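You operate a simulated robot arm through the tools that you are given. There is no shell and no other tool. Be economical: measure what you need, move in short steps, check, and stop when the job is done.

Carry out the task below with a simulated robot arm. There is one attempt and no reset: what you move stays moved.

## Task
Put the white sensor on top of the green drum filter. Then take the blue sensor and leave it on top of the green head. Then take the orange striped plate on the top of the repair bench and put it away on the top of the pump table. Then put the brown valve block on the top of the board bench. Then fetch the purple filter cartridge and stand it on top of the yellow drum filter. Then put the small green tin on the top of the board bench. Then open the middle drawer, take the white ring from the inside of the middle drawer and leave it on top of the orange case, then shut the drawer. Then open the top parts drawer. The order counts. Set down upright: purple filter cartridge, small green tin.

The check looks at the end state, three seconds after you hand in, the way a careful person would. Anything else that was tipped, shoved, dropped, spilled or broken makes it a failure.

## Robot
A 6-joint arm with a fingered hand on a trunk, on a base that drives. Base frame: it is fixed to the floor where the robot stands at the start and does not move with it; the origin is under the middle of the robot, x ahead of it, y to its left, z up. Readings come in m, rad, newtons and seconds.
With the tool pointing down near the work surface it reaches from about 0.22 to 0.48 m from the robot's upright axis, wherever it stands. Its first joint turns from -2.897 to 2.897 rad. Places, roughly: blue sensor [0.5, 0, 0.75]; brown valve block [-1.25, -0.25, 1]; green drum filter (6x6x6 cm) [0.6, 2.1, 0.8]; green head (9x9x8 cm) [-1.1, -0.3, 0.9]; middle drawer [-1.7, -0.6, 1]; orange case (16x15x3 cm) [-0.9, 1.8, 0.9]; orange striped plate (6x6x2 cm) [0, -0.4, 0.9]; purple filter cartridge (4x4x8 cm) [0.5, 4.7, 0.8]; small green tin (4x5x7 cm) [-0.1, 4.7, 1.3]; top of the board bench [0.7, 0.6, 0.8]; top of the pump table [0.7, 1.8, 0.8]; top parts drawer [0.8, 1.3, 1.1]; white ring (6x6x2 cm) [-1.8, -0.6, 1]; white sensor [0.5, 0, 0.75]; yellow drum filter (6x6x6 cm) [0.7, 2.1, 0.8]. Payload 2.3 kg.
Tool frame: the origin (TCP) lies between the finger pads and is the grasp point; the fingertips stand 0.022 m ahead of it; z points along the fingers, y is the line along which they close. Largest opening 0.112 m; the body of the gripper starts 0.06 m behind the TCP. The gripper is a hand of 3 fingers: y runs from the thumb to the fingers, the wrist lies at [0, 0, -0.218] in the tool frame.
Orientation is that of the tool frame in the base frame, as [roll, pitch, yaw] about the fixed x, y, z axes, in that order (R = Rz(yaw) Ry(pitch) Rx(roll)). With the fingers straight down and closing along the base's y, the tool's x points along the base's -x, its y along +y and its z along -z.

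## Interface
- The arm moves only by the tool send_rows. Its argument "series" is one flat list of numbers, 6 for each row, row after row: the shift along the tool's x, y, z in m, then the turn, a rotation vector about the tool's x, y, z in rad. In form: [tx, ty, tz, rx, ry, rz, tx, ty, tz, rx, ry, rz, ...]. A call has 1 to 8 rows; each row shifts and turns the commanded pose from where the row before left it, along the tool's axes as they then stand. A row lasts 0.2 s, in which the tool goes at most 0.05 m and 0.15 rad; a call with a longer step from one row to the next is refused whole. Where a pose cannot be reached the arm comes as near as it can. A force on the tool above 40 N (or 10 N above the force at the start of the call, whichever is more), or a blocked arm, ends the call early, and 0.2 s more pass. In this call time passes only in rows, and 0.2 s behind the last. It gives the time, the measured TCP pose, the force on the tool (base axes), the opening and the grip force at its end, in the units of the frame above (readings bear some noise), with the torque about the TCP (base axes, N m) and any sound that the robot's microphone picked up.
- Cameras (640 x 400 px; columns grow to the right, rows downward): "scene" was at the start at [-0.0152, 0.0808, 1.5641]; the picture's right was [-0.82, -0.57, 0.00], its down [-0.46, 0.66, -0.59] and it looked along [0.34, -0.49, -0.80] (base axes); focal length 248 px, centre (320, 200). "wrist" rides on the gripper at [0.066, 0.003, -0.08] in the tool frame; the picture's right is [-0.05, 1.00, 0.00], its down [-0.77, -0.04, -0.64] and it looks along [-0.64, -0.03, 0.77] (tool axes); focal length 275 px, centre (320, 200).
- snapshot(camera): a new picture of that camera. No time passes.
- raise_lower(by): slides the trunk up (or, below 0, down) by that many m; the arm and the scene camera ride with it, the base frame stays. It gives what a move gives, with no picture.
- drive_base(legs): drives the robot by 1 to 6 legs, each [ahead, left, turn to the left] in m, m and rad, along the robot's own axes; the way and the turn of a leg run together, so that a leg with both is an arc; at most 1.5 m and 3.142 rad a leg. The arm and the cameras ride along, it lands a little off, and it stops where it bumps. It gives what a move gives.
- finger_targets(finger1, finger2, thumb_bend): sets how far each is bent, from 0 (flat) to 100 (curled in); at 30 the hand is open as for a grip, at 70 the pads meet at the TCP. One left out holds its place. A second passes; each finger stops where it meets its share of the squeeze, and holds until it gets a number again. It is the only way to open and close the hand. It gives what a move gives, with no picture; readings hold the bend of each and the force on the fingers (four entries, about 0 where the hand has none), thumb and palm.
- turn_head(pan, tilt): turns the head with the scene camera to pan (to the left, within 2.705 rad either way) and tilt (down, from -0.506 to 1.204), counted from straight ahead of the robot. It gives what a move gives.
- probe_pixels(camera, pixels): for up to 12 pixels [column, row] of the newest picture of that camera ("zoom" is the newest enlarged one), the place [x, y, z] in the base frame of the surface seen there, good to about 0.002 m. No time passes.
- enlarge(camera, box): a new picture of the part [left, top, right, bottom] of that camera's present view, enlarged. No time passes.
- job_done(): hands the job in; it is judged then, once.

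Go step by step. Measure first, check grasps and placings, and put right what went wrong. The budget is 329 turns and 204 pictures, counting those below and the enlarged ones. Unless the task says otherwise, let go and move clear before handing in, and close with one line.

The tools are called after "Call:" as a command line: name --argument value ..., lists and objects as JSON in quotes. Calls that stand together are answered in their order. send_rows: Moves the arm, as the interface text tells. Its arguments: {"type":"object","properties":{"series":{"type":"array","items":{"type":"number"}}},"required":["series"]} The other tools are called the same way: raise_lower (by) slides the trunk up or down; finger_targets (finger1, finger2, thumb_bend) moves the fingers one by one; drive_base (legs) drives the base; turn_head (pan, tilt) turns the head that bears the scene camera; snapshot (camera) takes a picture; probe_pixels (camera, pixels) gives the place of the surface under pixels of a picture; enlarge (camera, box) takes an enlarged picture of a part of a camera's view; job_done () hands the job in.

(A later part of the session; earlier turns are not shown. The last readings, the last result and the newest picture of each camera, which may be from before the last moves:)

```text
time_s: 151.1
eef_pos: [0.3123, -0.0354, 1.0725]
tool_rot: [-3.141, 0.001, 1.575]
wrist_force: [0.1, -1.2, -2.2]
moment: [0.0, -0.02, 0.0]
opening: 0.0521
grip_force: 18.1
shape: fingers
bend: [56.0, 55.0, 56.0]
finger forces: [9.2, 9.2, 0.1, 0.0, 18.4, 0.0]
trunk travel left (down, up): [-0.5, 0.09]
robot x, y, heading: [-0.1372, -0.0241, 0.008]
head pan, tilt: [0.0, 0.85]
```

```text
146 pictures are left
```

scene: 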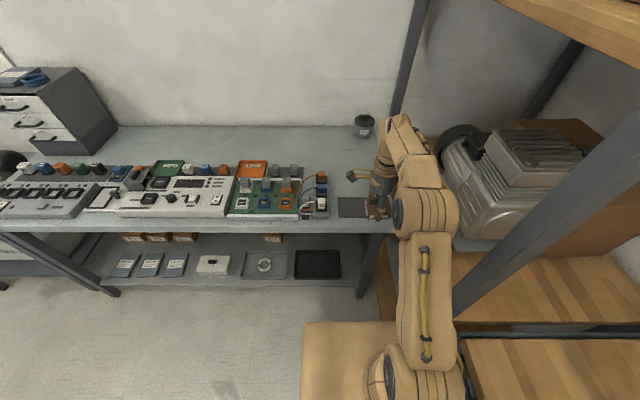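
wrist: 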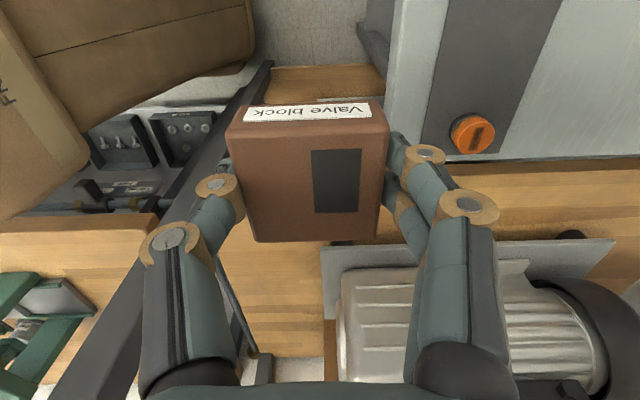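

Call:
probe_pixels --camera "wrist" --pixels '[[540, 50], [520, 110], [505, 153], [550, 60], [600, 100], [600, 150], [445, 20], [425, 130], [480, 20]]'

Call:
drive_base --legs '[[0.2, 0.03, -0.008]]'

Call:
snapshot --camera "wrist"

```text
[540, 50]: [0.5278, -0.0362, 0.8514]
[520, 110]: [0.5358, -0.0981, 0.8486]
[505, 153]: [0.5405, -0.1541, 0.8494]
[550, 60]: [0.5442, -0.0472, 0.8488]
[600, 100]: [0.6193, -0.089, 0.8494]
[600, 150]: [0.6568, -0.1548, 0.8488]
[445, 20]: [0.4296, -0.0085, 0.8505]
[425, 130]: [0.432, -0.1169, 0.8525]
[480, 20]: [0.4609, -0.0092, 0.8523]
```

```text
time_s: 152.7
eef_pos: [0.5164, -0.0086, 1.0736]
tool_rot: [-3.141, -0.001, 1.566]
wrist_force: [-0.2, 0.4, -2.5]
moment: [0.0, 0.01, 0.03]
opening: 0.0521
grip_force: 18.6
shape: fingers
bend: [56.0, 55.0, 56.0]
finger forces: [9.3, 9.2, 0.0, 0.0, 18.5, 0.1]
trunk travel left (down, up): [-0.5, 0.09]
robot x, y, heading: [0.0656, 0.0084, -0.004]
head pan, tilt: [0.0, 0.85]
```

```text
145 pictures are left
```

wrist: 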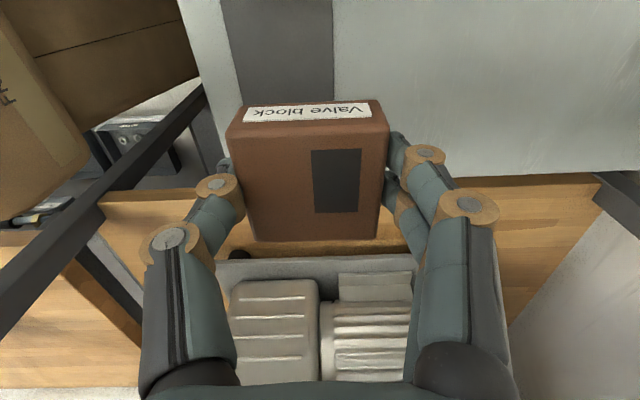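

Call:
drive_base --legs '[[0.045, 0, 0]]'

Call:
send_rows --series '[-0.02, 0.02, 0.04, 0, 0, 0, 0, 0, 0.045, 0, 0, 0, 0, 0, 0.045, 0, 0, 0, 0, 0, 0.03, 0, 0, 0]'

Call:
snapshot --camera "wrist"

```text
time_s: 153.6
eef_pos: [0.5616, -0.0072, 1.0724]
tool_rot: [-3.14, 0.0, 1.567]
wrist_force: [-0.7, -0.1, -2.2]
moment: [-0.01, 0.03, 0.0]
opening: 0.052
grip_force: 19.6
shape: fingers
bend: [56.0, 55.0, 56.0]
finger forces: [9.3, 9.3, 0.0, 0.0, 18.4, 0.0]
trunk travel left (down, up): [-0.5, 0.09]
robot x, y, heading: [0.1146, 0.0041, -0.001]
head pan, tilt: [0.0, 0.85]
```

```text
time_s: 154.6
eef_pos: [0.5788, -0.0263, 0.9131]
tool_rot: [3.14, 0.001, 1.567]
wrist_force: [-0.7, -0.3, -1.9]
moment: [-0.01, 0.01, 0.03]
opening: 0.0519
grip_force: 18.7
shape: fingers
bend: [56.0, 56.0, 56.0]
finger forces: [9.3, 9.3, 0.1, 0.0, 18.7, 0.1]
trunk travel left (down, up): [-0.5, 0.09]
robot x, y, heading: [0.1087, 0.005, -0.007]
head pan, tilt: [0.0, 0.85]
```

```text
144 pictures are left
```

wrist: 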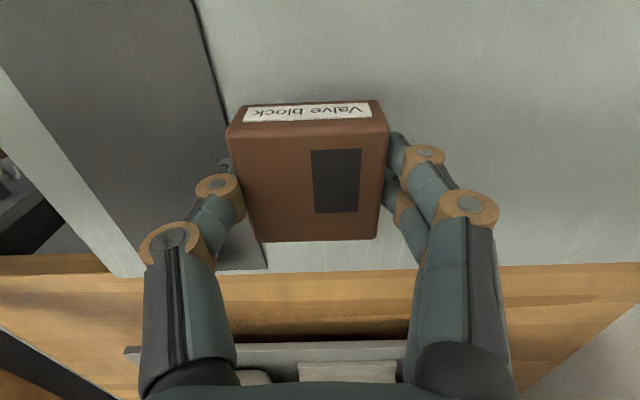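

Call:
send_rows --series '[0, 0.005, 0.015, 0, 0, 0, 0, 0, 0.01, 0, 0, 0, 0, 0, 0.003, 0, 0, 0]'

Call:
send_rows --series '[0, 0, 0.003, 0, 0, 0]'

```text
time_s: 155.4
eef_pos: [0.5855, -0.0268, 0.8853]
tool_rot: [3.141, 0.0, 1.566]
wrist_force: [-0.5, 0.6, -1.6]
moment: [0.02, -0.01, 0.03]
opening: 0.0515
grip_force: 18.4
shape: fingers
bend: [56.0, 56.0, 56.0]
finger forces: [9.3, 9.3, 0.0, 0.1, 18.6, 0.0]
trunk travel left (down, up): [-0.5, 0.09]
robot x, y, heading: [0.1095, 0.0053, -0.004]
head pan, tilt: [0.0, 0.85]
```

```text
time_s: 155.8
eef_pos: [0.5841, -0.0288, 0.8833]
tool_rot: [3.14, 0.0, 1.564]
wrist_force: [1.7, 0.9, 1.1]
moment: [-0.04, 0.05, 0.0]
opening: 0.0521
grip_force: 18.6
shape: fingers
bend: [56.0, 56.0, 56.0]
finger forces: [9.7, 9.6, 0.0, 0.0, 18.7, 0.0]
trunk travel left (down, up): [-0.5, 0.09]
robot x, y, heading: [0.1112, 0.0081, -0.005]
head pan, tilt: [0.0, 0.85]
```

Light contact. Release and lift.

Call:
send_rows --series '[0, 0, 0.001, 0, 0, 0]'

Call:
finger_targets --finger1 47 --finger2 47 --thumb_bend 47

Call:
send_rows --series '[0, 0, -0.02, 0, 0, 0, 0, 0, -0.04, 0, 0, 0, 0, 0, -0.045, 0, 0, 0, 0, 0, -0.045, 0, 0, 0, 0, 0, -0.045, 0, 0, 0]'

Call:
snapshot --camera "wrist"

```text
time_s: 156.2
eef_pos: [0.5839, -0.0276, 0.882]
tool_rot: [3.138, -0.001, 1.568]
wrist_force: [2.2, 0.4, 10.8]
moment: [0.0, 0.11, 0.03]
opening: 0.0518
grip_force: 20.2
shape: fingers
bend: [56.0, 56.0, 56.0]
finger forces: [10.1, 10.2, 0.1, 0.1, 19.3, 0.0]
trunk travel left (down, up): [-0.5, 0.09]
robot x, y, heading: [0.1119, 0.0042, -0.005]
head pan, tilt: [0.0, 0.85]
```

```text
time_s: 157.2
eef_pos: [0.5841, -0.0281, 0.8805]
tool_rot: [3.139, 0.0, 1.569]
wrist_force: [-0.1, 0.1, 0.7]
moment: [0.02, 0.02, 0.0]
opening: 0.0627
grip_force: 0.0
shape: fingers
bend: [47.0, 47.0, 47.0]
finger forces: [0.0, 0.0, 0.1, 0.0, 0.1, 0.0]
trunk travel left (down, up): [-0.5, 0.09]
robot x, y, heading: [0.112, 0.009, -0.002]
head pan, tilt: [0.0, 0.85]
```

```text
time_s: 158.4
eef_pos: [0.5827, -0.0265, 1.0722]
tool_rot: [3.14, -0.001, 1.568]
wrist_force: [0.2, -0.3, 0.8]
moment: [0.0, 0.01, 0.0]
opening: 0.0632
grip_force: 0.1
shape: fingers
bend: [47.0, 47.0, 47.0]
finger forces: [0.0, 0.0, 0.0, 0.0, 0.0, 0.0]
trunk travel left (down, up): [-0.5, 0.09]
robot x, y, heading: [0.1068, 0.0052, -0.003]
head pan, tilt: [0.0, 0.85]
```

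```text
143 pictures are left
```

wrist: 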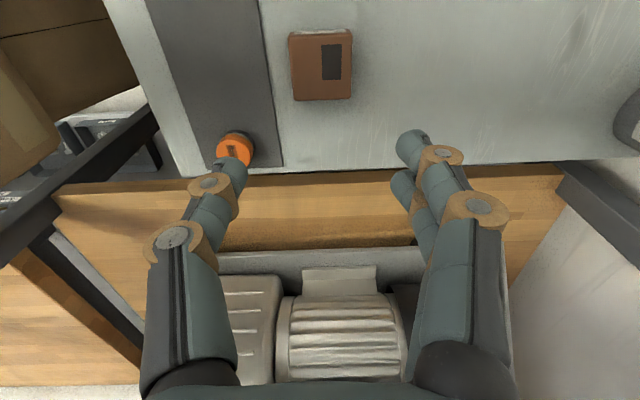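

Valve block done. Drive far left toward the purple cartridge.

Call:
drive_base --legs '[[-0.27, 0, 0], [0, 1.5, 0], [0, 1.3, 0]]'

Call:
turn_head --pan 0.7 --tilt 0.6

Call:
snapshot --camera "scene"

```text
time_s: 173.4
eef_pos: [0.2304, 2.7832, 1.0731]
tool_rot: [3.14, 0.0, 1.619]
wrist_force: [-0.8, 0.4, -0.7]
moment: [0.0, -0.02, 0.01]
opening: 0.0633
grip_force: 0.0
shape: fingers
bend: [47.0, 47.0, 47.0]
finger forces: [0.0, 0.1, 0.0, 0.0, 0.0, 0.0]
trunk travel left (down, up): [-0.5, 0.09]
robot x, y, heading: [-0.2421, 2.7879, 0.047]
head pan, tilt: [0.0, 0.85]
```

```text
time_s: 174.5
eef_pos: [0.2316, 2.7841, 1.0719]
tool_rot: [3.14, -0.001, 1.618]
wrist_force: [0.0, 0.5, -0.3]
moment: [0.01, 0.03, 0.0]
opening: 0.0631
grip_force: 0.1
shape: fingers
bend: [47.0, 47.0, 47.0]
finger forces: [0.1, 0.1, 0.0, 0.0, 0.0, 0.0]
trunk travel left (down, up): [-0.5, 0.09]
robot x, y, heading: [-0.2373, 2.7912, 0.046]
head pan, tilt: [0.7, 0.6]
```

```text
142 pictures are left
```

scene: 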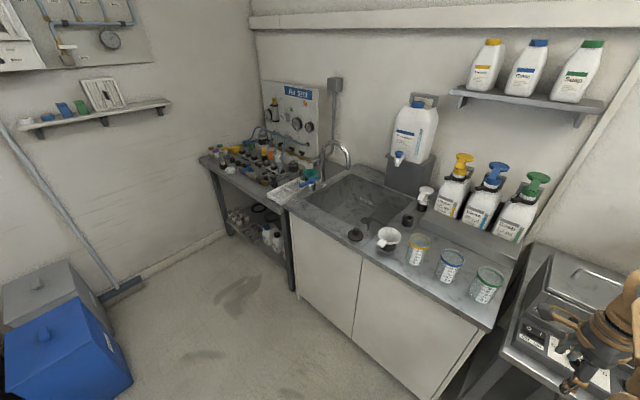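

Call:
enlarge --camera "scene" --box '[190, 120, 350, 220]'

Call:
enlarge --camera "scene" --box '[0, 60, 180, 172]'

Call:
probe_pixels --camera "scene" --pixels '[[47, 118], [64, 110], [80, 107], [150, 103], [60, 340], [295, 290], [205, 165], [290, 215], [100, 300], [30, 280]]'

```text
4.00 times, centred on (270, 170) of scene
```

zoom: 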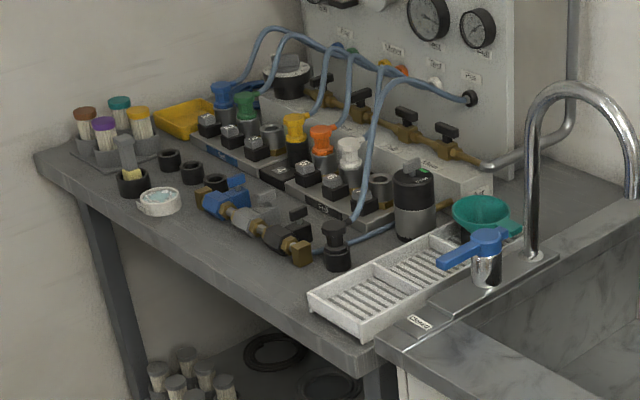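

```text
3.56 times, centred on (90, 116) of scene
```

zoom: 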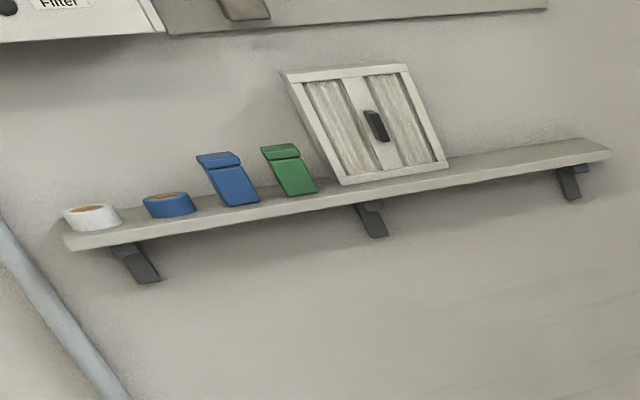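

```text
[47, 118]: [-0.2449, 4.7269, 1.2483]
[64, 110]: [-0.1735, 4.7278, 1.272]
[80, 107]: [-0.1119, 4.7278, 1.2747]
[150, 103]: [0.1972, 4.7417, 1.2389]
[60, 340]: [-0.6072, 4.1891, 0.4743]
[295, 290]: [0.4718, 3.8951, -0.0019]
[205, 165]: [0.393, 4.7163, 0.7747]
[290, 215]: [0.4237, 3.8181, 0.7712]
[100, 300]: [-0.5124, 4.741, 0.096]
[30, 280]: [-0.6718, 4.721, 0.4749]
```

Call:
drive_base --legs '[[0, 0.8, -0.046], [0, 0.75, 0]]'

Call:
turn_head --pan 0.35 --tilt 0.75

Call:
snapshot --camera "scene"

Call:
snapshot --camera "wrist"

```text
time_s: 182.4
eef_pos: [0.202, 4.2989, 1.0728]
tool_rot: [3.139, -0.002, 1.576]
wrist_force: [0.0, -0.5, -0.4]
moment: [-0.01, -0.01, 0.01]
opening: 0.0629
grip_force: 0.2
shape: fingers
bend: [47.0, 47.0, 47.0]
finger forces: [0.0, 0.0, 0.0, 0.0, 0.1, 0.1]
trunk travel left (down, up): [-0.5, 0.09]
robot x, y, heading: [-0.2673, 4.3251, 0.007]
head pan, tilt: [0.7, 0.6]
```

```text
time_s: 183.2
eef_pos: [0.2033, 4.2993, 1.0721]
tool_rot: [3.141, -0.001, 1.577]
wrist_force: [-0.2, 0.5, 0.7]
moment: [-0.02, -0.02, 0.01]
opening: 0.0632
grip_force: 0.2
shape: fingers
bend: [47.0, 47.0, 47.0]
finger forces: [0.0, 0.0, 0.0, 0.1, 0.0, 0.0]
trunk travel left (down, up): [-0.5, 0.09]
robot x, y, heading: [-0.267, 4.3249, 0.009]
head pan, tilt: [0.351, 0.75]
```

```text
139 pictures are left
```

scene: 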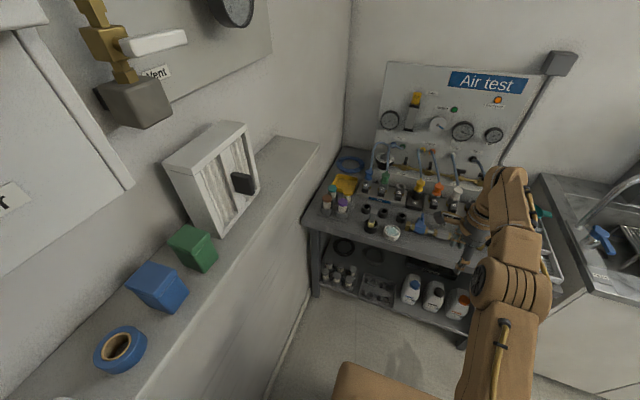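

```text
138 pictures are left
```

wrist: 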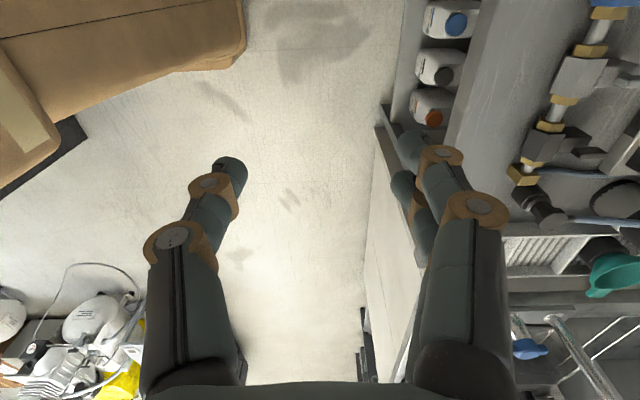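

Call:
enlarge --camera "scene" --box '[300, 150, 420, 225]'

Call:
probe_pixels --camera "zoom" --pixels '[[229, 260], [144, 256], [145, 200], [229, 245], [188, 235], [228, 320], [375, 300], [300, 330], [330, 240], [150, 320], [240, 190]]'

```text
5.33 times, centred on (360, 188) of scene
```

zoom: 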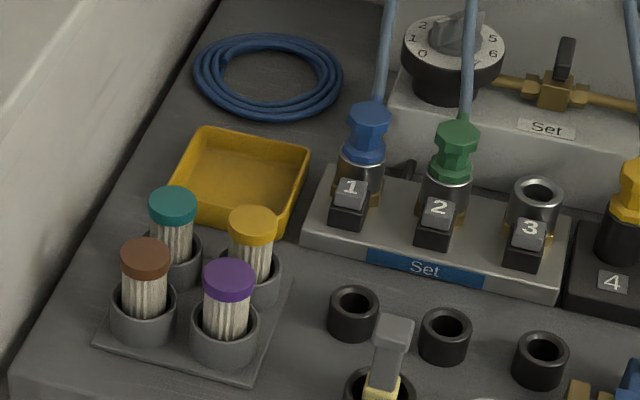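

```text
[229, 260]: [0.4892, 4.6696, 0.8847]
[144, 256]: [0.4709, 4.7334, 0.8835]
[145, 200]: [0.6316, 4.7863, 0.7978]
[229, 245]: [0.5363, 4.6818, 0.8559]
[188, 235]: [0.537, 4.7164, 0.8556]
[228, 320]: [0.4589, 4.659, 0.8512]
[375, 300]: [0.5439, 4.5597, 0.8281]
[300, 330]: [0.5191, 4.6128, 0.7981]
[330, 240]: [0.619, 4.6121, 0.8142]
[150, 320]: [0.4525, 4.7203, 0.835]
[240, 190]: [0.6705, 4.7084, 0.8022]
```

The purple cap stands in a 2×2 cup stand; the single thumb best goes into the stand centre (yaw ≈ −π/4). Test the wrist turn in free space.

Call:
send_rows --series '[0, 0, 0, 0, 0, 0.147, 0, 0, 0, 0, 0, 0.147, 0, 0, 0, 0, 0, 0.147, 0, 0, 0, 0, 0, 0.147, 0, 0, 0, 0, 0, 0.147, 0, 0, 0, 0, 0, 0.147, 0, 0, 0, 0, 0, 0.147, 0, 0, 0, 0, 0, 0.147]'

Call:
send_rows --series '[0, 0, 0, 0, 0, 0.147, 0, 0, 0, 0, 0, 0.147, 0, 0, 0, 0, 0, 0.147, 0, 0, 0, 0, 0, 0.147, 0, 0, 0, 0, 0, 0.147, 0, 0, 0, 0, 0, 0.147, 0, 0, 0, 0, 0, 0.147, 0, 0, 0, 0, 0, 0.147]'

```text
time_s: 185.0
eef_pos: [0.2009, 4.2996, 1.0727]
tool_rot: [-3.14, -0.002, 0.399]
wrist_force: [-0.2, -0.2, 0.6]
moment: [0.01, -0.02, 0.0]
opening: 0.0632
grip_force: 0.0
shape: fingers
bend: [47.0, 47.0, 47.0]
finger forces: [0.1, 0.0, 0.0, 0.0, 0.0, 0.0]
trunk travel left (down, up): [-0.5, 0.09]
robot x, y, heading: [-0.2684, 4.3248, -0.001]
head pan, tilt: [0.351, 0.75]
```

```text
time_s: 186.8
eef_pos: [0.2024, 4.2981, 1.0733]
tool_rot: [-3.142, -0.001, -0.777]
wrist_force: [0.8, -0.5, -0.2]
moment: [-0.01, 0.03, -0.01]
opening: 0.0633
grip_force: 0.1
shape: fingers
bend: [47.0, 47.0, 47.0]
finger forces: [0.1, 0.0, 0.0, 0.0, 0.0, 0.0]
trunk travel left (down, up): [-0.5, 0.09]
robot x, y, heading: [-0.2725, 4.3281, 0.005]
head pan, tilt: [0.351, 0.75]
```

Wrist reached −π/4. Probe obstacle heights and the shelf's front edge/end.

Call:
probe_pixels --camera "zoom" --pixels '[[368, 112], [174, 200], [252, 222], [229, 275], [146, 250], [215, 272], [245, 272], [394, 325], [229, 293]]'

Call:
probe_pixels --camera "scene" --pixels '[[318, 145], [290, 195], [240, 280], [195, 240], [160, 275], [250, 155], [318, 232], [300, 225], [210, 200], [135, 105], [120, 345]]'

```text
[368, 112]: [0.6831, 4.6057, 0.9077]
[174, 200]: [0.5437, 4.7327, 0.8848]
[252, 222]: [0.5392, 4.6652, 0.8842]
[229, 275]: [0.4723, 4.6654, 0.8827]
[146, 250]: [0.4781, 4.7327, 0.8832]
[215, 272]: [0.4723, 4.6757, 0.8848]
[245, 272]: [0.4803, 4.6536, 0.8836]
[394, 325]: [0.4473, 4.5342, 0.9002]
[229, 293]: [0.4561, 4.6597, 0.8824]
```

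```text
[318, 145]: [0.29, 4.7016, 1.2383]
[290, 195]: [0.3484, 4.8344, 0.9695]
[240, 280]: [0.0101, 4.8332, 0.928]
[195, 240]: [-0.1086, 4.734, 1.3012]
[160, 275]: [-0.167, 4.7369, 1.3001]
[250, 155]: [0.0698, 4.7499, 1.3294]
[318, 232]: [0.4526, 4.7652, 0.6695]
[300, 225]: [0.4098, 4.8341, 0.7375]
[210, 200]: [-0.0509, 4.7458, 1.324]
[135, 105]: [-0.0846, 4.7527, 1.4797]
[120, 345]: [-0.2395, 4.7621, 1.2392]
```

Purple cap centre ≈(0.474,4.666), top 0.884. Swing the arm left first, then drive in.

Call:
send_rows --series '[-0.0383, -0.0185, 0, 0, 0, 0, -0.0383, -0.0185, 0, 0, 0, 0, -0.0383, -0.0185, 0, 0, 0, 0, -0.0383, -0.0185, 0, 0, 0, 0, -0.0383, -0.0185, 0, 0, 0, 0, -0.0383, -0.0185, 0, 0, 0, 0]'

Call:
snapshot --camera "scene"

```text
time_s: 188.2
eef_pos: [0.1178, 4.5394, 1.0737]
tool_rot: [3.14, -0.001, -0.775]
wrist_force: [0.3, 0.7, 0.8]
moment: [0.0, 0.06, -0.01]
opening: 0.0633
grip_force: 0.0
shape: fingers
bend: [47.0, 47.0, 47.0]
finger forces: [0.1, 0.0, 0.0, 0.1, 0.1, 0.0]
trunk travel left (down, up): [-0.5, 0.09]
robot x, y, heading: [-0.2682, 4.3292, 0.003]
head pan, tilt: [0.351, 0.75]
```

```text
136 pictures are left
```

scene: 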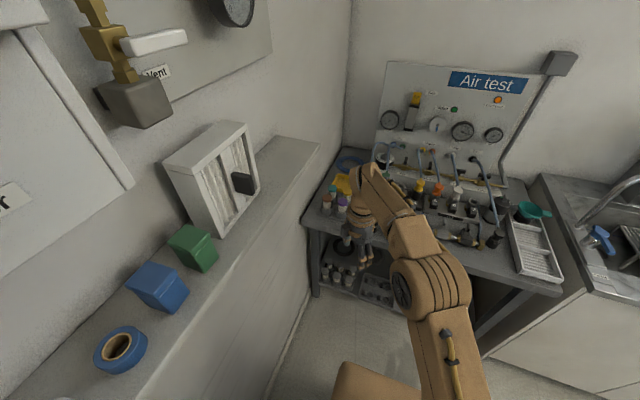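

Call:
drive_base --legs '[[0.34, 0.09, 0]]'

Call:
finger_targets --finger1 46 --finger2 46 --thumb_bend 46

Call:
snapshot --camera "wrist"

Call:
snapshot --camera "scene"

```text
time_s: 190.4
eef_pos: [0.4456, 4.6396, 1.0723]
tool_rot: [3.141, 0.0, -0.762]
wrist_force: [0.2, -0.2, -0.6]
moment: [0.0, 0.02, -0.01]
opening: 0.0632
grip_force: 0.1
shape: fingers
bend: [47.0, 47.0, 47.0]
finger forces: [0.0, 0.0, 0.0, 0.0, 0.0, 0.0]
trunk travel left (down, up): [-0.5, 0.09]
robot x, y, heading: [0.0591, 4.4168, 0.021]
head pan, tilt: [0.351, 0.75]
```

```text
time_s: 191.4
eef_pos: [0.4445, 4.6398, 1.0736]
tool_rot: [3.141, 0.0, -0.761]
wrist_force: [0.7, -0.5, 0.3]
moment: [0.0, -0.04, 0.04]
opening: 0.0661
grip_force: 0.0
shape: fingers
bend: [46.0, 46.0, 46.0]
finger forces: [0.0, 0.1, 0.0, 0.0, 0.0, 0.1]
trunk travel left (down, up): [-0.5, 0.09]
robot x, y, heading: [0.0612, 4.4176, 0.014]
head pan, tilt: [0.351, 0.75]
```

```text
135 pictures are left
```

wrist: 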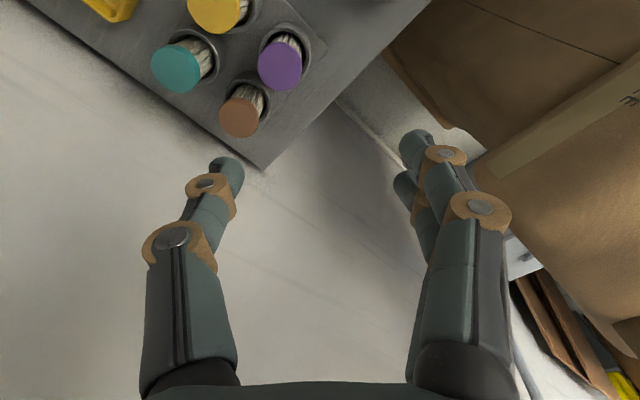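

```text
134 pictures are left
```

scene: 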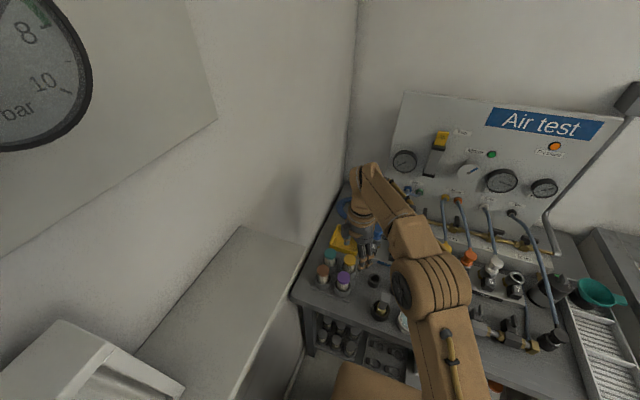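

Call:
probe_pixels --camera "wrist" --pixels '[[260, 65], [300, 65], [279, 45], [279, 86], [279, 65], [240, 115], [180, 70], [215, 12]]'

Call:
enlarge --camera "wrist" --box '[140, 0, 380, 150]'

```text
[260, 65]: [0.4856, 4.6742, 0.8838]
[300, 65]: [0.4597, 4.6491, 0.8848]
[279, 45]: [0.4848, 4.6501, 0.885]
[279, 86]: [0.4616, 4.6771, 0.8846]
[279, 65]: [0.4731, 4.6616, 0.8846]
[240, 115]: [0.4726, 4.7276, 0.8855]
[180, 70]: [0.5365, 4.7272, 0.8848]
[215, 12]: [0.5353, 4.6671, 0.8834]
```

```text
2.67 times, centred on (260, 75) of wrist
```

zoom: 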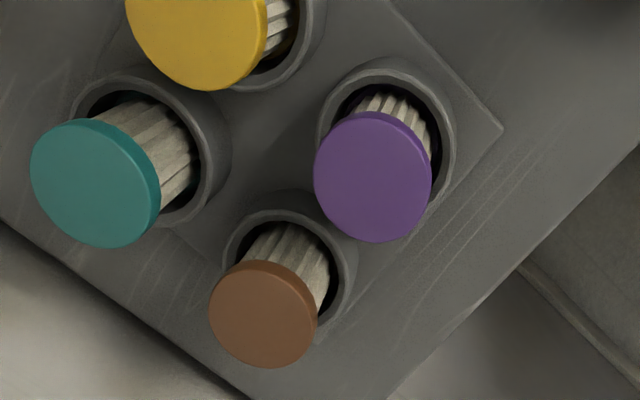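

Call:
send_rows --series '[0.0051, -0.0352, 0, 0, 0, 0, 0, 0, 0.045, 0, 0, 0, 0, 0, 0.045, 0, 0, 0, 0, 0, 0.033, 0, 0, 0]'

Call:
snapshot --camera "wrist"

```text
time_s: 192.4
eef_pos: [0.4633, 4.6597, 0.9485]
tool_rot: [-3.141, 0.001, -0.76]
wrist_force: [0.5, -0.2, 0.9]
moment: [-0.02, -0.01, 0.03]
opening: 0.0662
grip_force: 0.0
shape: fingers
bend: [46.0, 46.0, 46.0]
finger forces: [0.1, 0.1, 0.0, 0.0, 0.0, 0.0]
out of reach, approached as far as the arm can: row 1
trunk travel left (down, up): [-0.5, 0.09]
robot x, y, heading: [0.0615, 4.4197, 0.019]
head pan, tilt: [0.351, 0.75]
```

```text
132 pictures are left
```

wrist: 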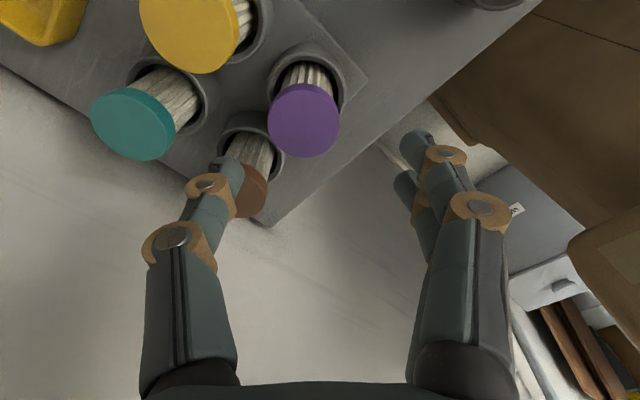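

Call:
drive_base --legs '[[0.035, 0, 0]]'

Call:
snapshot --camera "wrist"

```text
time_s: 193.3
eef_pos: [0.5006, 4.661, 0.9474]
tool_rot: [3.14, 0.0, -0.761]
wrist_force: [-0.2, 0.0, 0.2]
moment: [-0.01, 0.03, -0.02]
opening: 0.0661
grip_force: 0.0
shape: fingers
bend: [46.0, 46.0, 46.0]
finger forces: [0.0, 0.0, 0.0, 0.0, 0.0, 0.0]
trunk travel left (down, up): [-0.5, 0.09]
robot x, y, heading: [0.0967, 4.4211, 0.019]
head pan, tilt: [0.351, 0.75]
```

```text
131 pictures are left
```

wrist: 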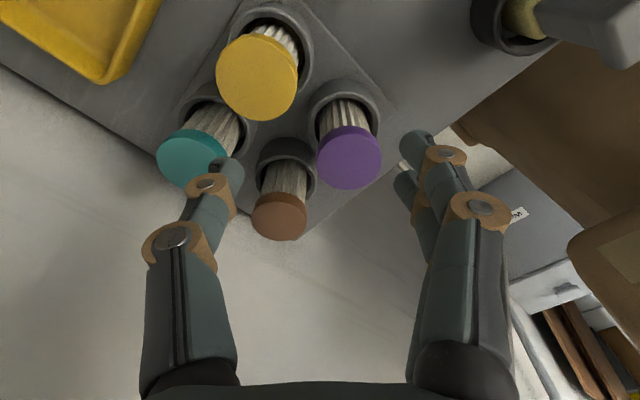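

Call:
send_rows --series '[-0.0205, 0.017, 0, 0, 0, 0]'

Call:
snapshot --camera "wrist"

```text
time_s: 193.7
eef_pos: [0.4706, 4.6622, 0.9469]
tool_rot: [-3.14, -0.001, -0.761]
wrist_force: [-0.3, -0.9, -0.7]
moment: [0.03, 0.03, 0.0]
opening: 0.0661
grip_force: 0.0
shape: fingers
bend: [46.0, 46.0, 46.0]
finger forces: [0.0, 0.0, 0.0, 0.1, 0.1, 0.0]
trunk travel left (down, up): [-0.5, 0.09]
robot x, y, heading: [0.0939, 4.4214, 0.019]
head pan, tilt: [0.351, 0.75]
```

```text
130 pictures are left
```

wrist: 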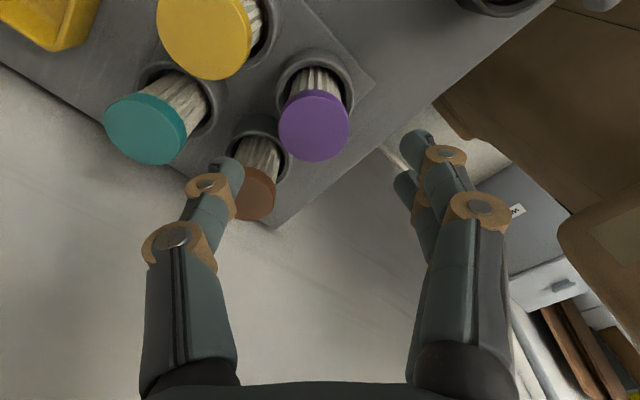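

Call:
send_rows --series '[0, -0.003, 0.02, 0, 0, 0, 0, 0, 0.02, 0, 0, 0]'

Call:
snapshot --camera "wrist"

```text
time_s: 194.3
eef_pos: [0.4737, 4.6631, 0.909]
tool_rot: [-3.141, -0.001, -0.761]
wrist_force: [0.8, -0.3, -0.1]
moment: [0.0, 0.03, -0.01]
opening: 0.0661
grip_force: 0.1
shape: fingers
bend: [46.0, 46.0, 46.0]
finger forces: [0.0, 0.0, 0.0, 0.0, 0.1, 0.0]
trunk travel left (down, up): [-0.5, 0.09]
robot x, y, heading: [0.0966, 4.4193, 0.016]
head pan, tilt: [0.351, 0.75]
```

```text
129 pictures are left
```

wrist: 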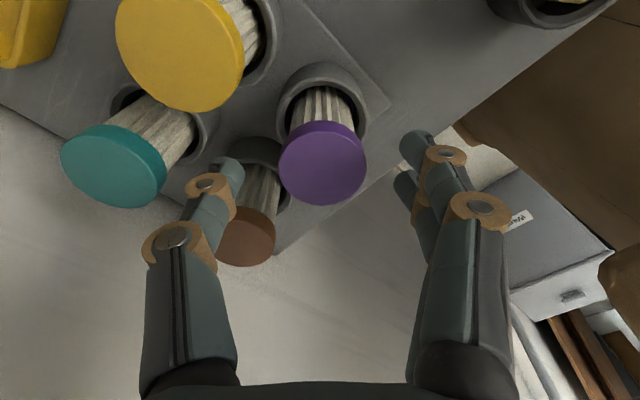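

Call:
send_rows --series '[0, 0.001, 0.015, 0, 0, 0, 0, 0, 0.015, 0, 0, 0]'

Call:
snapshot --camera "wrist"

```text
time_s: 194.9
eef_pos: [0.4739, 4.6637, 0.8774]
tool_rot: [-3.139, 0.0, -0.761]
wrist_force: [-0.4, 0.6, 0.5]
moment: [-0.01, -0.02, -0.05]
opening: 0.066
grip_force: 0.1
shape: fingers
bend: [46.0, 46.0, 46.0]
finger forces: [0.0, 0.0, 0.0, 0.0, 0.1, 0.1]
trunk travel left (down, up): [-0.5, 0.09]
robot x, y, heading: [0.0962, 4.4191, 0.023]
head pan, tilt: [0.351, 0.75]
```

```text
128 pictures are left
```

wrist: 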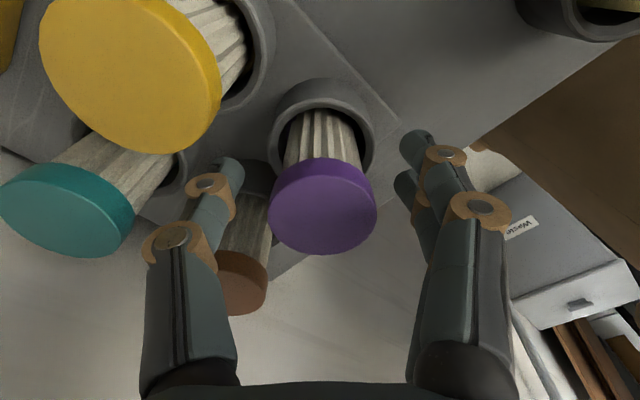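

Call:
finger_targets --finger1 70 --finger2 70 --thumb_bend 70

Call:
snapshot --camera "wrist"

```text
time_s: 195.9
eef_pos: [0.4734, 4.6632, 0.8778]
tool_rot: [3.14, -0.001, -0.761]
wrist_force: [-0.7, 0.4, 0.4]
moment: [-0.03, -0.01, 0.03]
opening: 0.0284
grip_force: 12.1
shape: fingers
bend: [62.0, 60.0, 63.0]
finger forces: [4.8, 6.9, 0.0, 0.1, 12.3, 0.1]
trunk travel left (down, up): [-0.5, 0.09]
robot x, y, heading: [0.0962, 4.4225, 0.016]
head pan, tilt: [0.351, 0.75]
```

```text
127 pictures are left
```

wrist: 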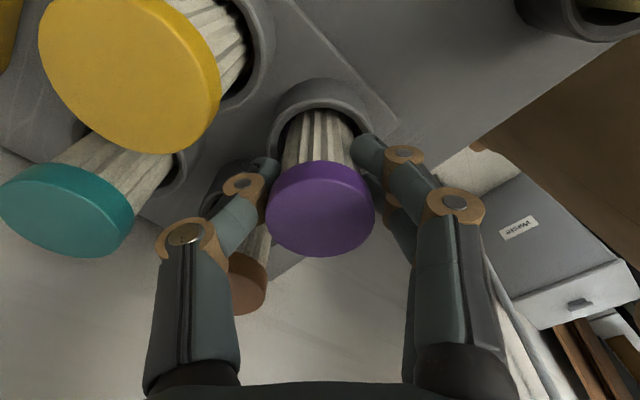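

Gripped (12 N). Lift straight up.

Call:
send_rows --series '[0, 0, -0.015, 0, 0, 0, 0, 0, -0.02, 0, 0, 0, 0, 0, -0.03, 0, 0, 0, 0, 0, -0.03, 0, 0, 0, 0, 0, -0.04, 0, 0, 0, 0, 0, -0.04, 0, 0, 0]'

Call:
snapshot --camera "wrist"

Call:
snapshot --camera "scene"

```text
time_s: 197.3
eef_pos: [0.473, 4.6615, 1.0519]
tool_rot: [3.141, 0.001, -0.761]
wrist_force: [0.2, 0.1, -0.4]
moment: [-0.01, 0.0, 0.01]
opening: 0.028
grip_force: 12.0
shape: fingers
bend: [62.0, 60.0, 63.0]
finger forces: [4.7, 6.9, 0.1, 0.0, 12.1, 0.0]
trunk travel left (down, up): [-0.5, 0.09]
robot x, y, heading: [0.0962, 4.4225, 0.019]
head pan, tilt: [0.351, 0.75]
```

```text
126 pictures are left
```

wrist: 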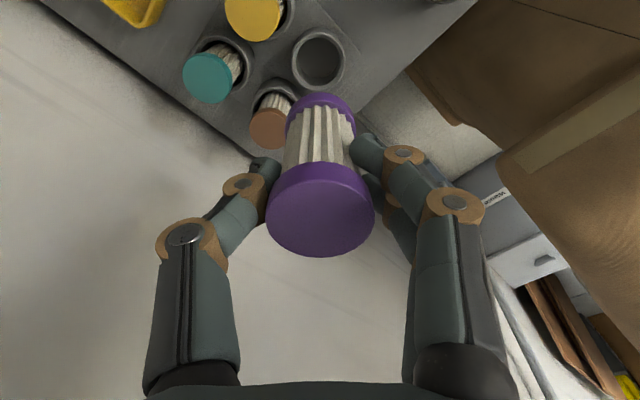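

```text
125 pictures are left
```

scene: 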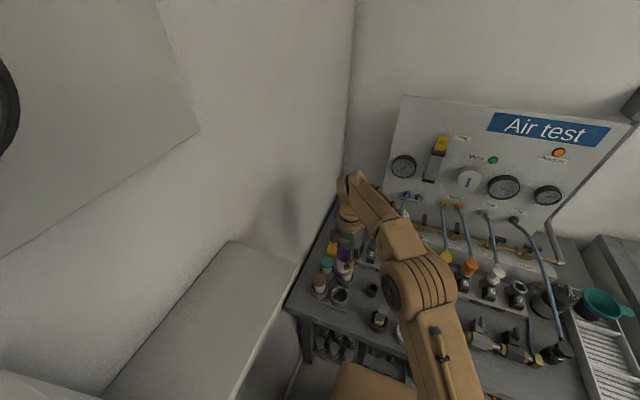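

Cartridge free. Back out, centre the arm, and drive to the pump table.

Call:
drive_base --legs '[[-0.36, -0.1, -0.019]]'

Call:
send_rows --series '[0.0315, 0.0325, 0, 0, 0, 0, 0.0315, 0.0325, 0, 0, 0, 0, 0.0315, 0.0325, 0, 0, 0, 0, 0.0315, 0.0325, 0, 0, 0, 0, 0.0315, 0.0325, 0, 0, 0, 0]'

Call:
drive_base --legs '[[0, -1.15, 0], [0, -1.1, 0]]'

Call:
turn_head --pan 0.0 --tilt 1.1

Call:
snapshot --camera "scene"

```text
time_s: 199.7
eef_pos: [0.113, 4.5532, 1.0534]
tool_rot: [-3.139, -0.001, -0.775]
wrist_force: [0.2, 0.8, -0.7]
moment: [0.0, 0.0, 0.0]
opening: 0.028
grip_force: 12.0
shape: fingers
bend: [62.0, 60.0, 63.0]
finger forces: [4.9, 6.9, 0.1, 0.1, 12.1, 0.0]
trunk travel left (down, up): [-0.5, 0.09]
robot x, y, heading: [-0.2727, 4.3172, 0.006]
head pan, tilt: [0.351, 0.75]
```

```text
time_s: 200.9
eef_pos: [0.1126, 4.3234, 1.0543]
tool_rot: [-3.14, 0.0, -0.774]
wrist_force: [0.3, 0.0, 0.1]
moment: [0.03, -0.04, 0.01]
opening: 0.0281
grip_force: 11.7
shape: fingers
bend: [62.0, 60.0, 63.0]
finger forces: [4.8, 6.9, 0.0, 0.0, 12.0, 0.0]
trunk travel left (down, up): [-0.5, 0.09]
robot x, y, heading: [-0.2658, 4.3145, 0.009]
head pan, tilt: [0.351, 0.75]
```

```text
time_s: 211.7
eef_pos: [0.106, 2.1352, 1.0541]
tool_rot: [-3.141, 0.0, -0.789]
wrist_force: [-0.1, -1.0, -0.7]
moment: [-0.01, -0.03, 0.01]
opening: 0.028
grip_force: 11.7
shape: fingers
bend: [62.0, 60.0, 63.0]
finger forces: [4.9, 6.9, 0.0, 0.1, 11.9, 0.1]
trunk travel left (down, up): [-0.5, 0.09]
robot x, y, heading: [-0.2759, 2.136, -0.007]
head pan, tilt: [0.351, 0.75]
```

```text
time_s: 212.5
eef_pos: [0.1072, 2.1355, 1.0531]
tool_rot: [-3.14, 0.001, -0.789]
wrist_force: [0.1, 0.1, -0.3]
moment: [-0.01, -0.02, 0.05]
opening: 0.0281
grip_force: 12.0
shape: fingers
bend: [62.0, 60.0, 63.0]
finger forces: [5.0, 6.8, 0.1, 0.0, 12.0, 0.1]
trunk travel left (down, up): [-0.5, 0.09]
robot x, y, heading: [-0.2734, 2.1356, -0.008]
head pan, tilt: [0.0, 1.1]
```

```text
124 pictures are left
```

scene: 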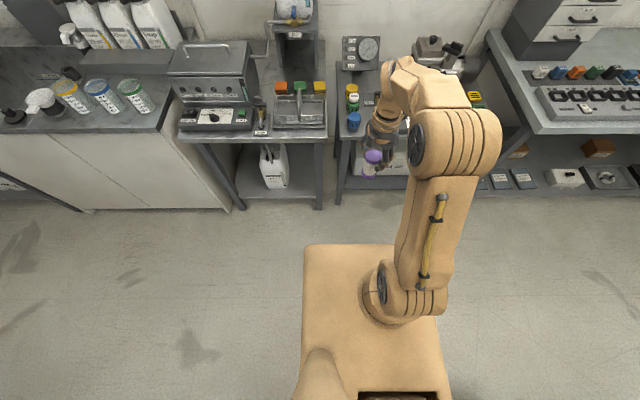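

Call:
drive_base --legs '[[0.42, -0.01, 0.008]]'

Call:
snapshot --camera "wrist"

Call:
snapshot --camera "scene"

```text
time_s: 215.1
eef_pos: [0.5231, 2.1283, 1.0541]
tool_rot: [-3.14, 0.001, -0.779]
wrist_force: [0.7, -0.2, -0.6]
moment: [0.04, -0.02, 0.01]
opening: 0.0281
grip_force: 11.6
shape: fingers
bend: [62.0, 60.0, 63.0]
finger forces: [4.9, 6.8, 0.1, 0.0, 12.0, 0.0]
trunk travel left (down, up): [-0.5, 0.09]
robot x, y, heading: [0.1425, 2.1239, 0.006]
head pan, tilt: [0.0, 1.1]
```

```text
123 pictures are left
```

wrist: 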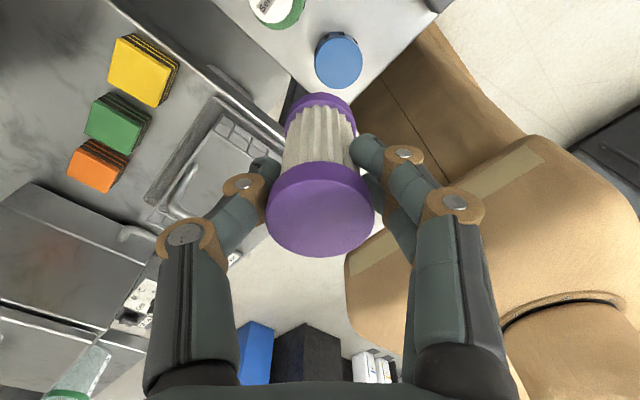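

```text
122 pictures are left
```

scene: 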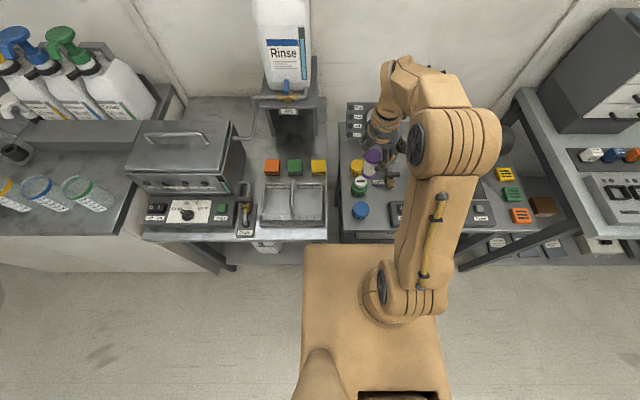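

Call:
probe_pixels --camera "scene" --pixels '[[330, 246], [310, 246], [380, 246], [345, 232], [360, 240], [300, 236], [320, 238], [359, 183], [358, 170]]'

Call:
enlarge --camera "scene" --box '[300, 120, 428, 200]'

```text
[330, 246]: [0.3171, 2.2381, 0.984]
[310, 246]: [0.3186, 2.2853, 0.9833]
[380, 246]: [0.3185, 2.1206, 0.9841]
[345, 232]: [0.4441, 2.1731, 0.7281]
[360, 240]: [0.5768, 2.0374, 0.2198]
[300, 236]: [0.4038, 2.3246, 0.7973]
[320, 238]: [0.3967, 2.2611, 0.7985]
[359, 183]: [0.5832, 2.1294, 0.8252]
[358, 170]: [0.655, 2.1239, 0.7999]
```

```text
5.00 times, centred on (364, 160) of scene
```

zoom: 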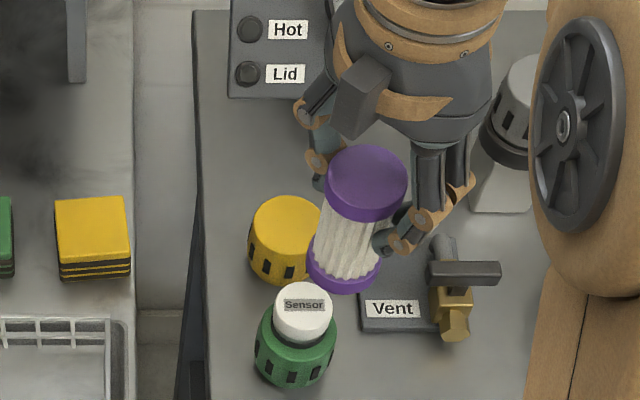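

Call:
drive_base --legs '[[0.0, -0.065, -0.006], [0.068, 0, 0]]'

Call:
snapshot --camera "wrist"

```text
time_s: 216.7
eef_pos: [0.5935, 2.0601, 1.0545]
tool_rot: [3.142, -0.001, -0.786]
wrist_force: [0.4, -0.1, -0.5]
moment: [0.0, 0.03, 0.02]
opening: 0.0281
grip_force: 11.5
shape: fingers
bend: [62.0, 60.0, 63.0]
finger forces: [4.8, 6.8, 0.1, 0.0, 12.0, 0.0]
trunk travel left (down, up): [-0.5, 0.09]
robot x, y, heading: [0.2107, 2.0571, -0.007]
head pan, tilt: [0.0, 1.1]
```

```text
120 pictures are left
```

wrist: 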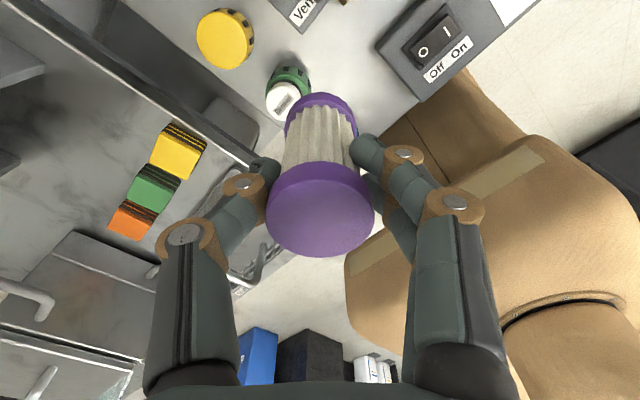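

Call:
probe_pixels --camera "wrist" --pixels '[[224, 40], [200, 42], [247, 36], [224, 14], [224, 66], [320, 115], [292, 110]]'

```text
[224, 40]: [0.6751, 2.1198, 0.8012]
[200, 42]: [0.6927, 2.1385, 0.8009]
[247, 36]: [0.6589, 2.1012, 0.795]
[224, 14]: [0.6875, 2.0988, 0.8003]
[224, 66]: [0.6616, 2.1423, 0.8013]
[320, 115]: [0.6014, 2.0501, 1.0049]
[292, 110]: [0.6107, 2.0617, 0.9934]
```

Call:
send_rows --series '[0.0049, -0.0335, 0.025, 0, 0, 0, 0.0049, -0.0335, 0.025, 0, 0, 0, 0.005, -0.0335, 0.025, 0, 0, 0]'

Call:
snapshot --camera "wrist"

Call:
enlarge --camera "scene" --box '[300, 120, 428, 200]'

```text
time_s: 217.5
eef_pos: [0.6753, 2.1213, 0.9778]
tool_rot: [3.138, 0.0, -0.786]
wrist_force: [0.1, -0.9, -0.9]
moment: [0.0, -0.04, 0.01]
opening: 0.0279
grip_force: 11.6
shape: fingers
bend: [62.0, 60.0, 63.0]
finger forces: [4.7, 6.7, 0.0, 0.1, 11.9, 0.0]
trunk travel left (down, up): [-0.5, 0.09]
robot x, y, heading: [0.2143, 2.0604, -0.003]
head pan, tilt: [0.0, 1.1]
```

```text
119 pictures are left
```

wrist: 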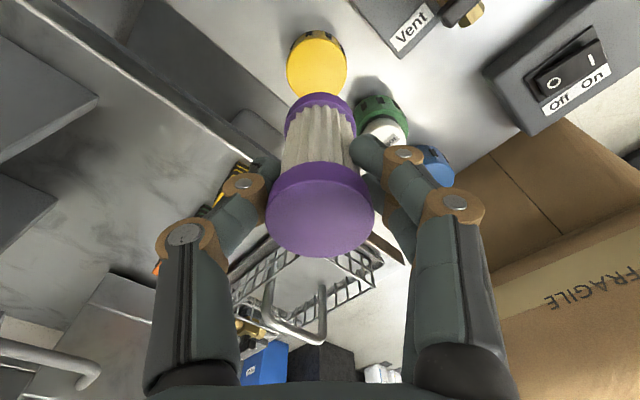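

```text
5.00 times, centred on (364, 160) of scene
```

zoom: 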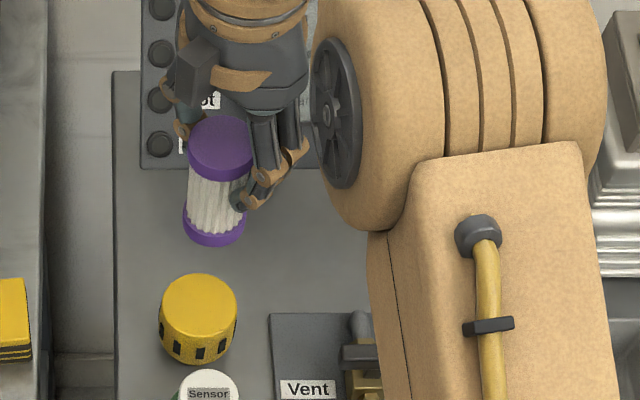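

Call:
probe_pixels --camera "wrist" --pixels '[[291, 66], [344, 66], [317, 42], [317, 66], [317, 90], [300, 47], [335, 47]]'

```text
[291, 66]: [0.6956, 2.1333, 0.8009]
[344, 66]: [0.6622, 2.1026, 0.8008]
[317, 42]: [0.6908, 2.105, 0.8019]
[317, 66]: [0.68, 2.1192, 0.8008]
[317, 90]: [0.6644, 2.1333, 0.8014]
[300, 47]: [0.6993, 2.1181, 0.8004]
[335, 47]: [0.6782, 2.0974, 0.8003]
```

Call:
send_rows --series '[0, 0, 0.03, 0, 0, 0, 0, 0, 0.03, 0, 0, 0, 0, 0, 0.025, 0, 0, 0, 0, 0, 0.01, 0, 0, 0]'

Call:
enlarge --camera "scene" --box '[290, 110, 418, 190]'

Call:
snapshot --camera "wrist"

```text
time_s: 218.5
eef_pos: [0.6735, 2.1195, 0.8833]
tool_rot: [-3.142, -0.002, -0.785]
wrist_force: [-0.5, -0.1, -0.8]
moment: [0.03, 0.01, 0.0]
opening: 0.028
grip_force: 11.5
shape: fingers
bend: [62.0, 60.0, 63.0]
finger forces: [4.6, 6.7, 0.0, 0.0, 11.9, 0.0]
trunk travel left (down, up): [-0.5, 0.09]
robot x, y, heading: [0.2156, 2.0539, -0.008]
head pan, tilt: [0.0, 1.1]
```

```text
5.00 times, centred on (354, 150) of scene
```

zoom: 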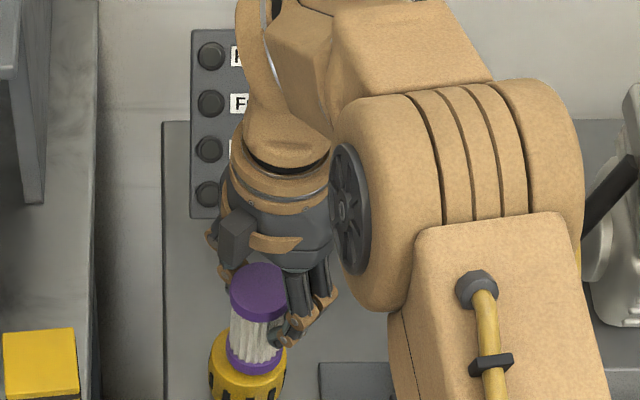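

```text
116 pictures are left
```

wrist: 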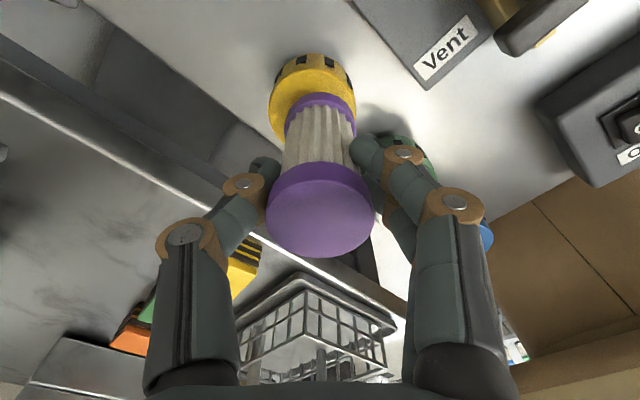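

Call:
send_rows --series '[0, -0.004, 0.004, 0, 0, 0, 0, 0, 0.003, 0, 0, 0]'

Call:
send_rows --series '[0, 0, 0.002, 0, 0, 0]'

```text
time_s: 219.1
eef_pos: [0.6767, 2.1234, 0.8776]
tool_rot: [-3.141, 0.0, -0.785]
wrist_force: [0.4, 0.1, -1.7]
moment: [-0.01, -0.01, 0.01]
opening: 0.0279
grip_force: 11.5
shape: fingers
bend: [62.0, 60.0, 63.0]
finger forces: [4.6, 6.6, 0.1, 0.0, 11.8, 0.0]
trunk travel left (down, up): [-0.5, 0.09]
robot x, y, heading: [0.2157, 2.0558, -0.003]
head pan, tilt: [0.0, 1.1]
```

```text
time_s: 219.5
eef_pos: [0.6744, 2.1253, 0.8757]
tool_rot: [3.141, -0.003, -0.785]
wrist_force: [0.3, 0.0, -1.0]
moment: [0.04, 0.02, 0.03]
opening: 0.0277
grip_force: 11.8
shape: fingers
bend: [62.0, 60.0, 63.0]
finger forces: [4.6, 6.7, 0.0, 0.0, 12.0, 0.0]
trunk travel left (down, up): [-0.5, 0.09]
robot x, y, heading: [0.214, 2.0537, -0.003]
head pan, tilt: [0.0, 1.1]
```

Call:
send_rows --series '[0, 0, 0.002, 0, 0, 0]'

Call:
send_rows --series '[0, 0, 0.002, 0, 0, 0]'

```text
time_s: 219.9
eef_pos: [0.6769, 2.1245, 0.8724]
tool_rot: [-3.14, -0.002, -0.785]
wrist_force: [-0.4, -0.3, 0.2]
moment: [-0.02, 0.0, 0.01]
opening: 0.0278
grip_force: 11.8
shape: fingers
bend: [62.0, 60.0, 63.0]
finger forces: [4.6, 6.8, 0.1, 0.1, 11.9, 0.1]
trunk travel left (down, up): [-0.5, 0.09]
robot x, y, heading: [0.2105, 2.0526, -0.001]
head pan, tilt: [0.0, 1.1]
```

```text
time_s: 220.3
eef_pos: [0.6767, 2.1228, 0.8709]
tool_rot: [-3.139, -0.001, -0.785]
wrist_force: [-0.4, -1.4, 6.2]
moment: [0.0, -0.01, 0.0]
opening: 0.0278
grip_force: 12.8
shape: fingers
bend: [63.0, 61.0, 64.0]
finger forces: [5.3, 7.7, 0.0, 0.0, 13.0, 0.0]
trunk travel left (down, up): [-0.5, 0.09]
robot x, y, heading: [0.2107, 2.0538, -0.004]
head pan, tilt: [0.0, 1.1]
```

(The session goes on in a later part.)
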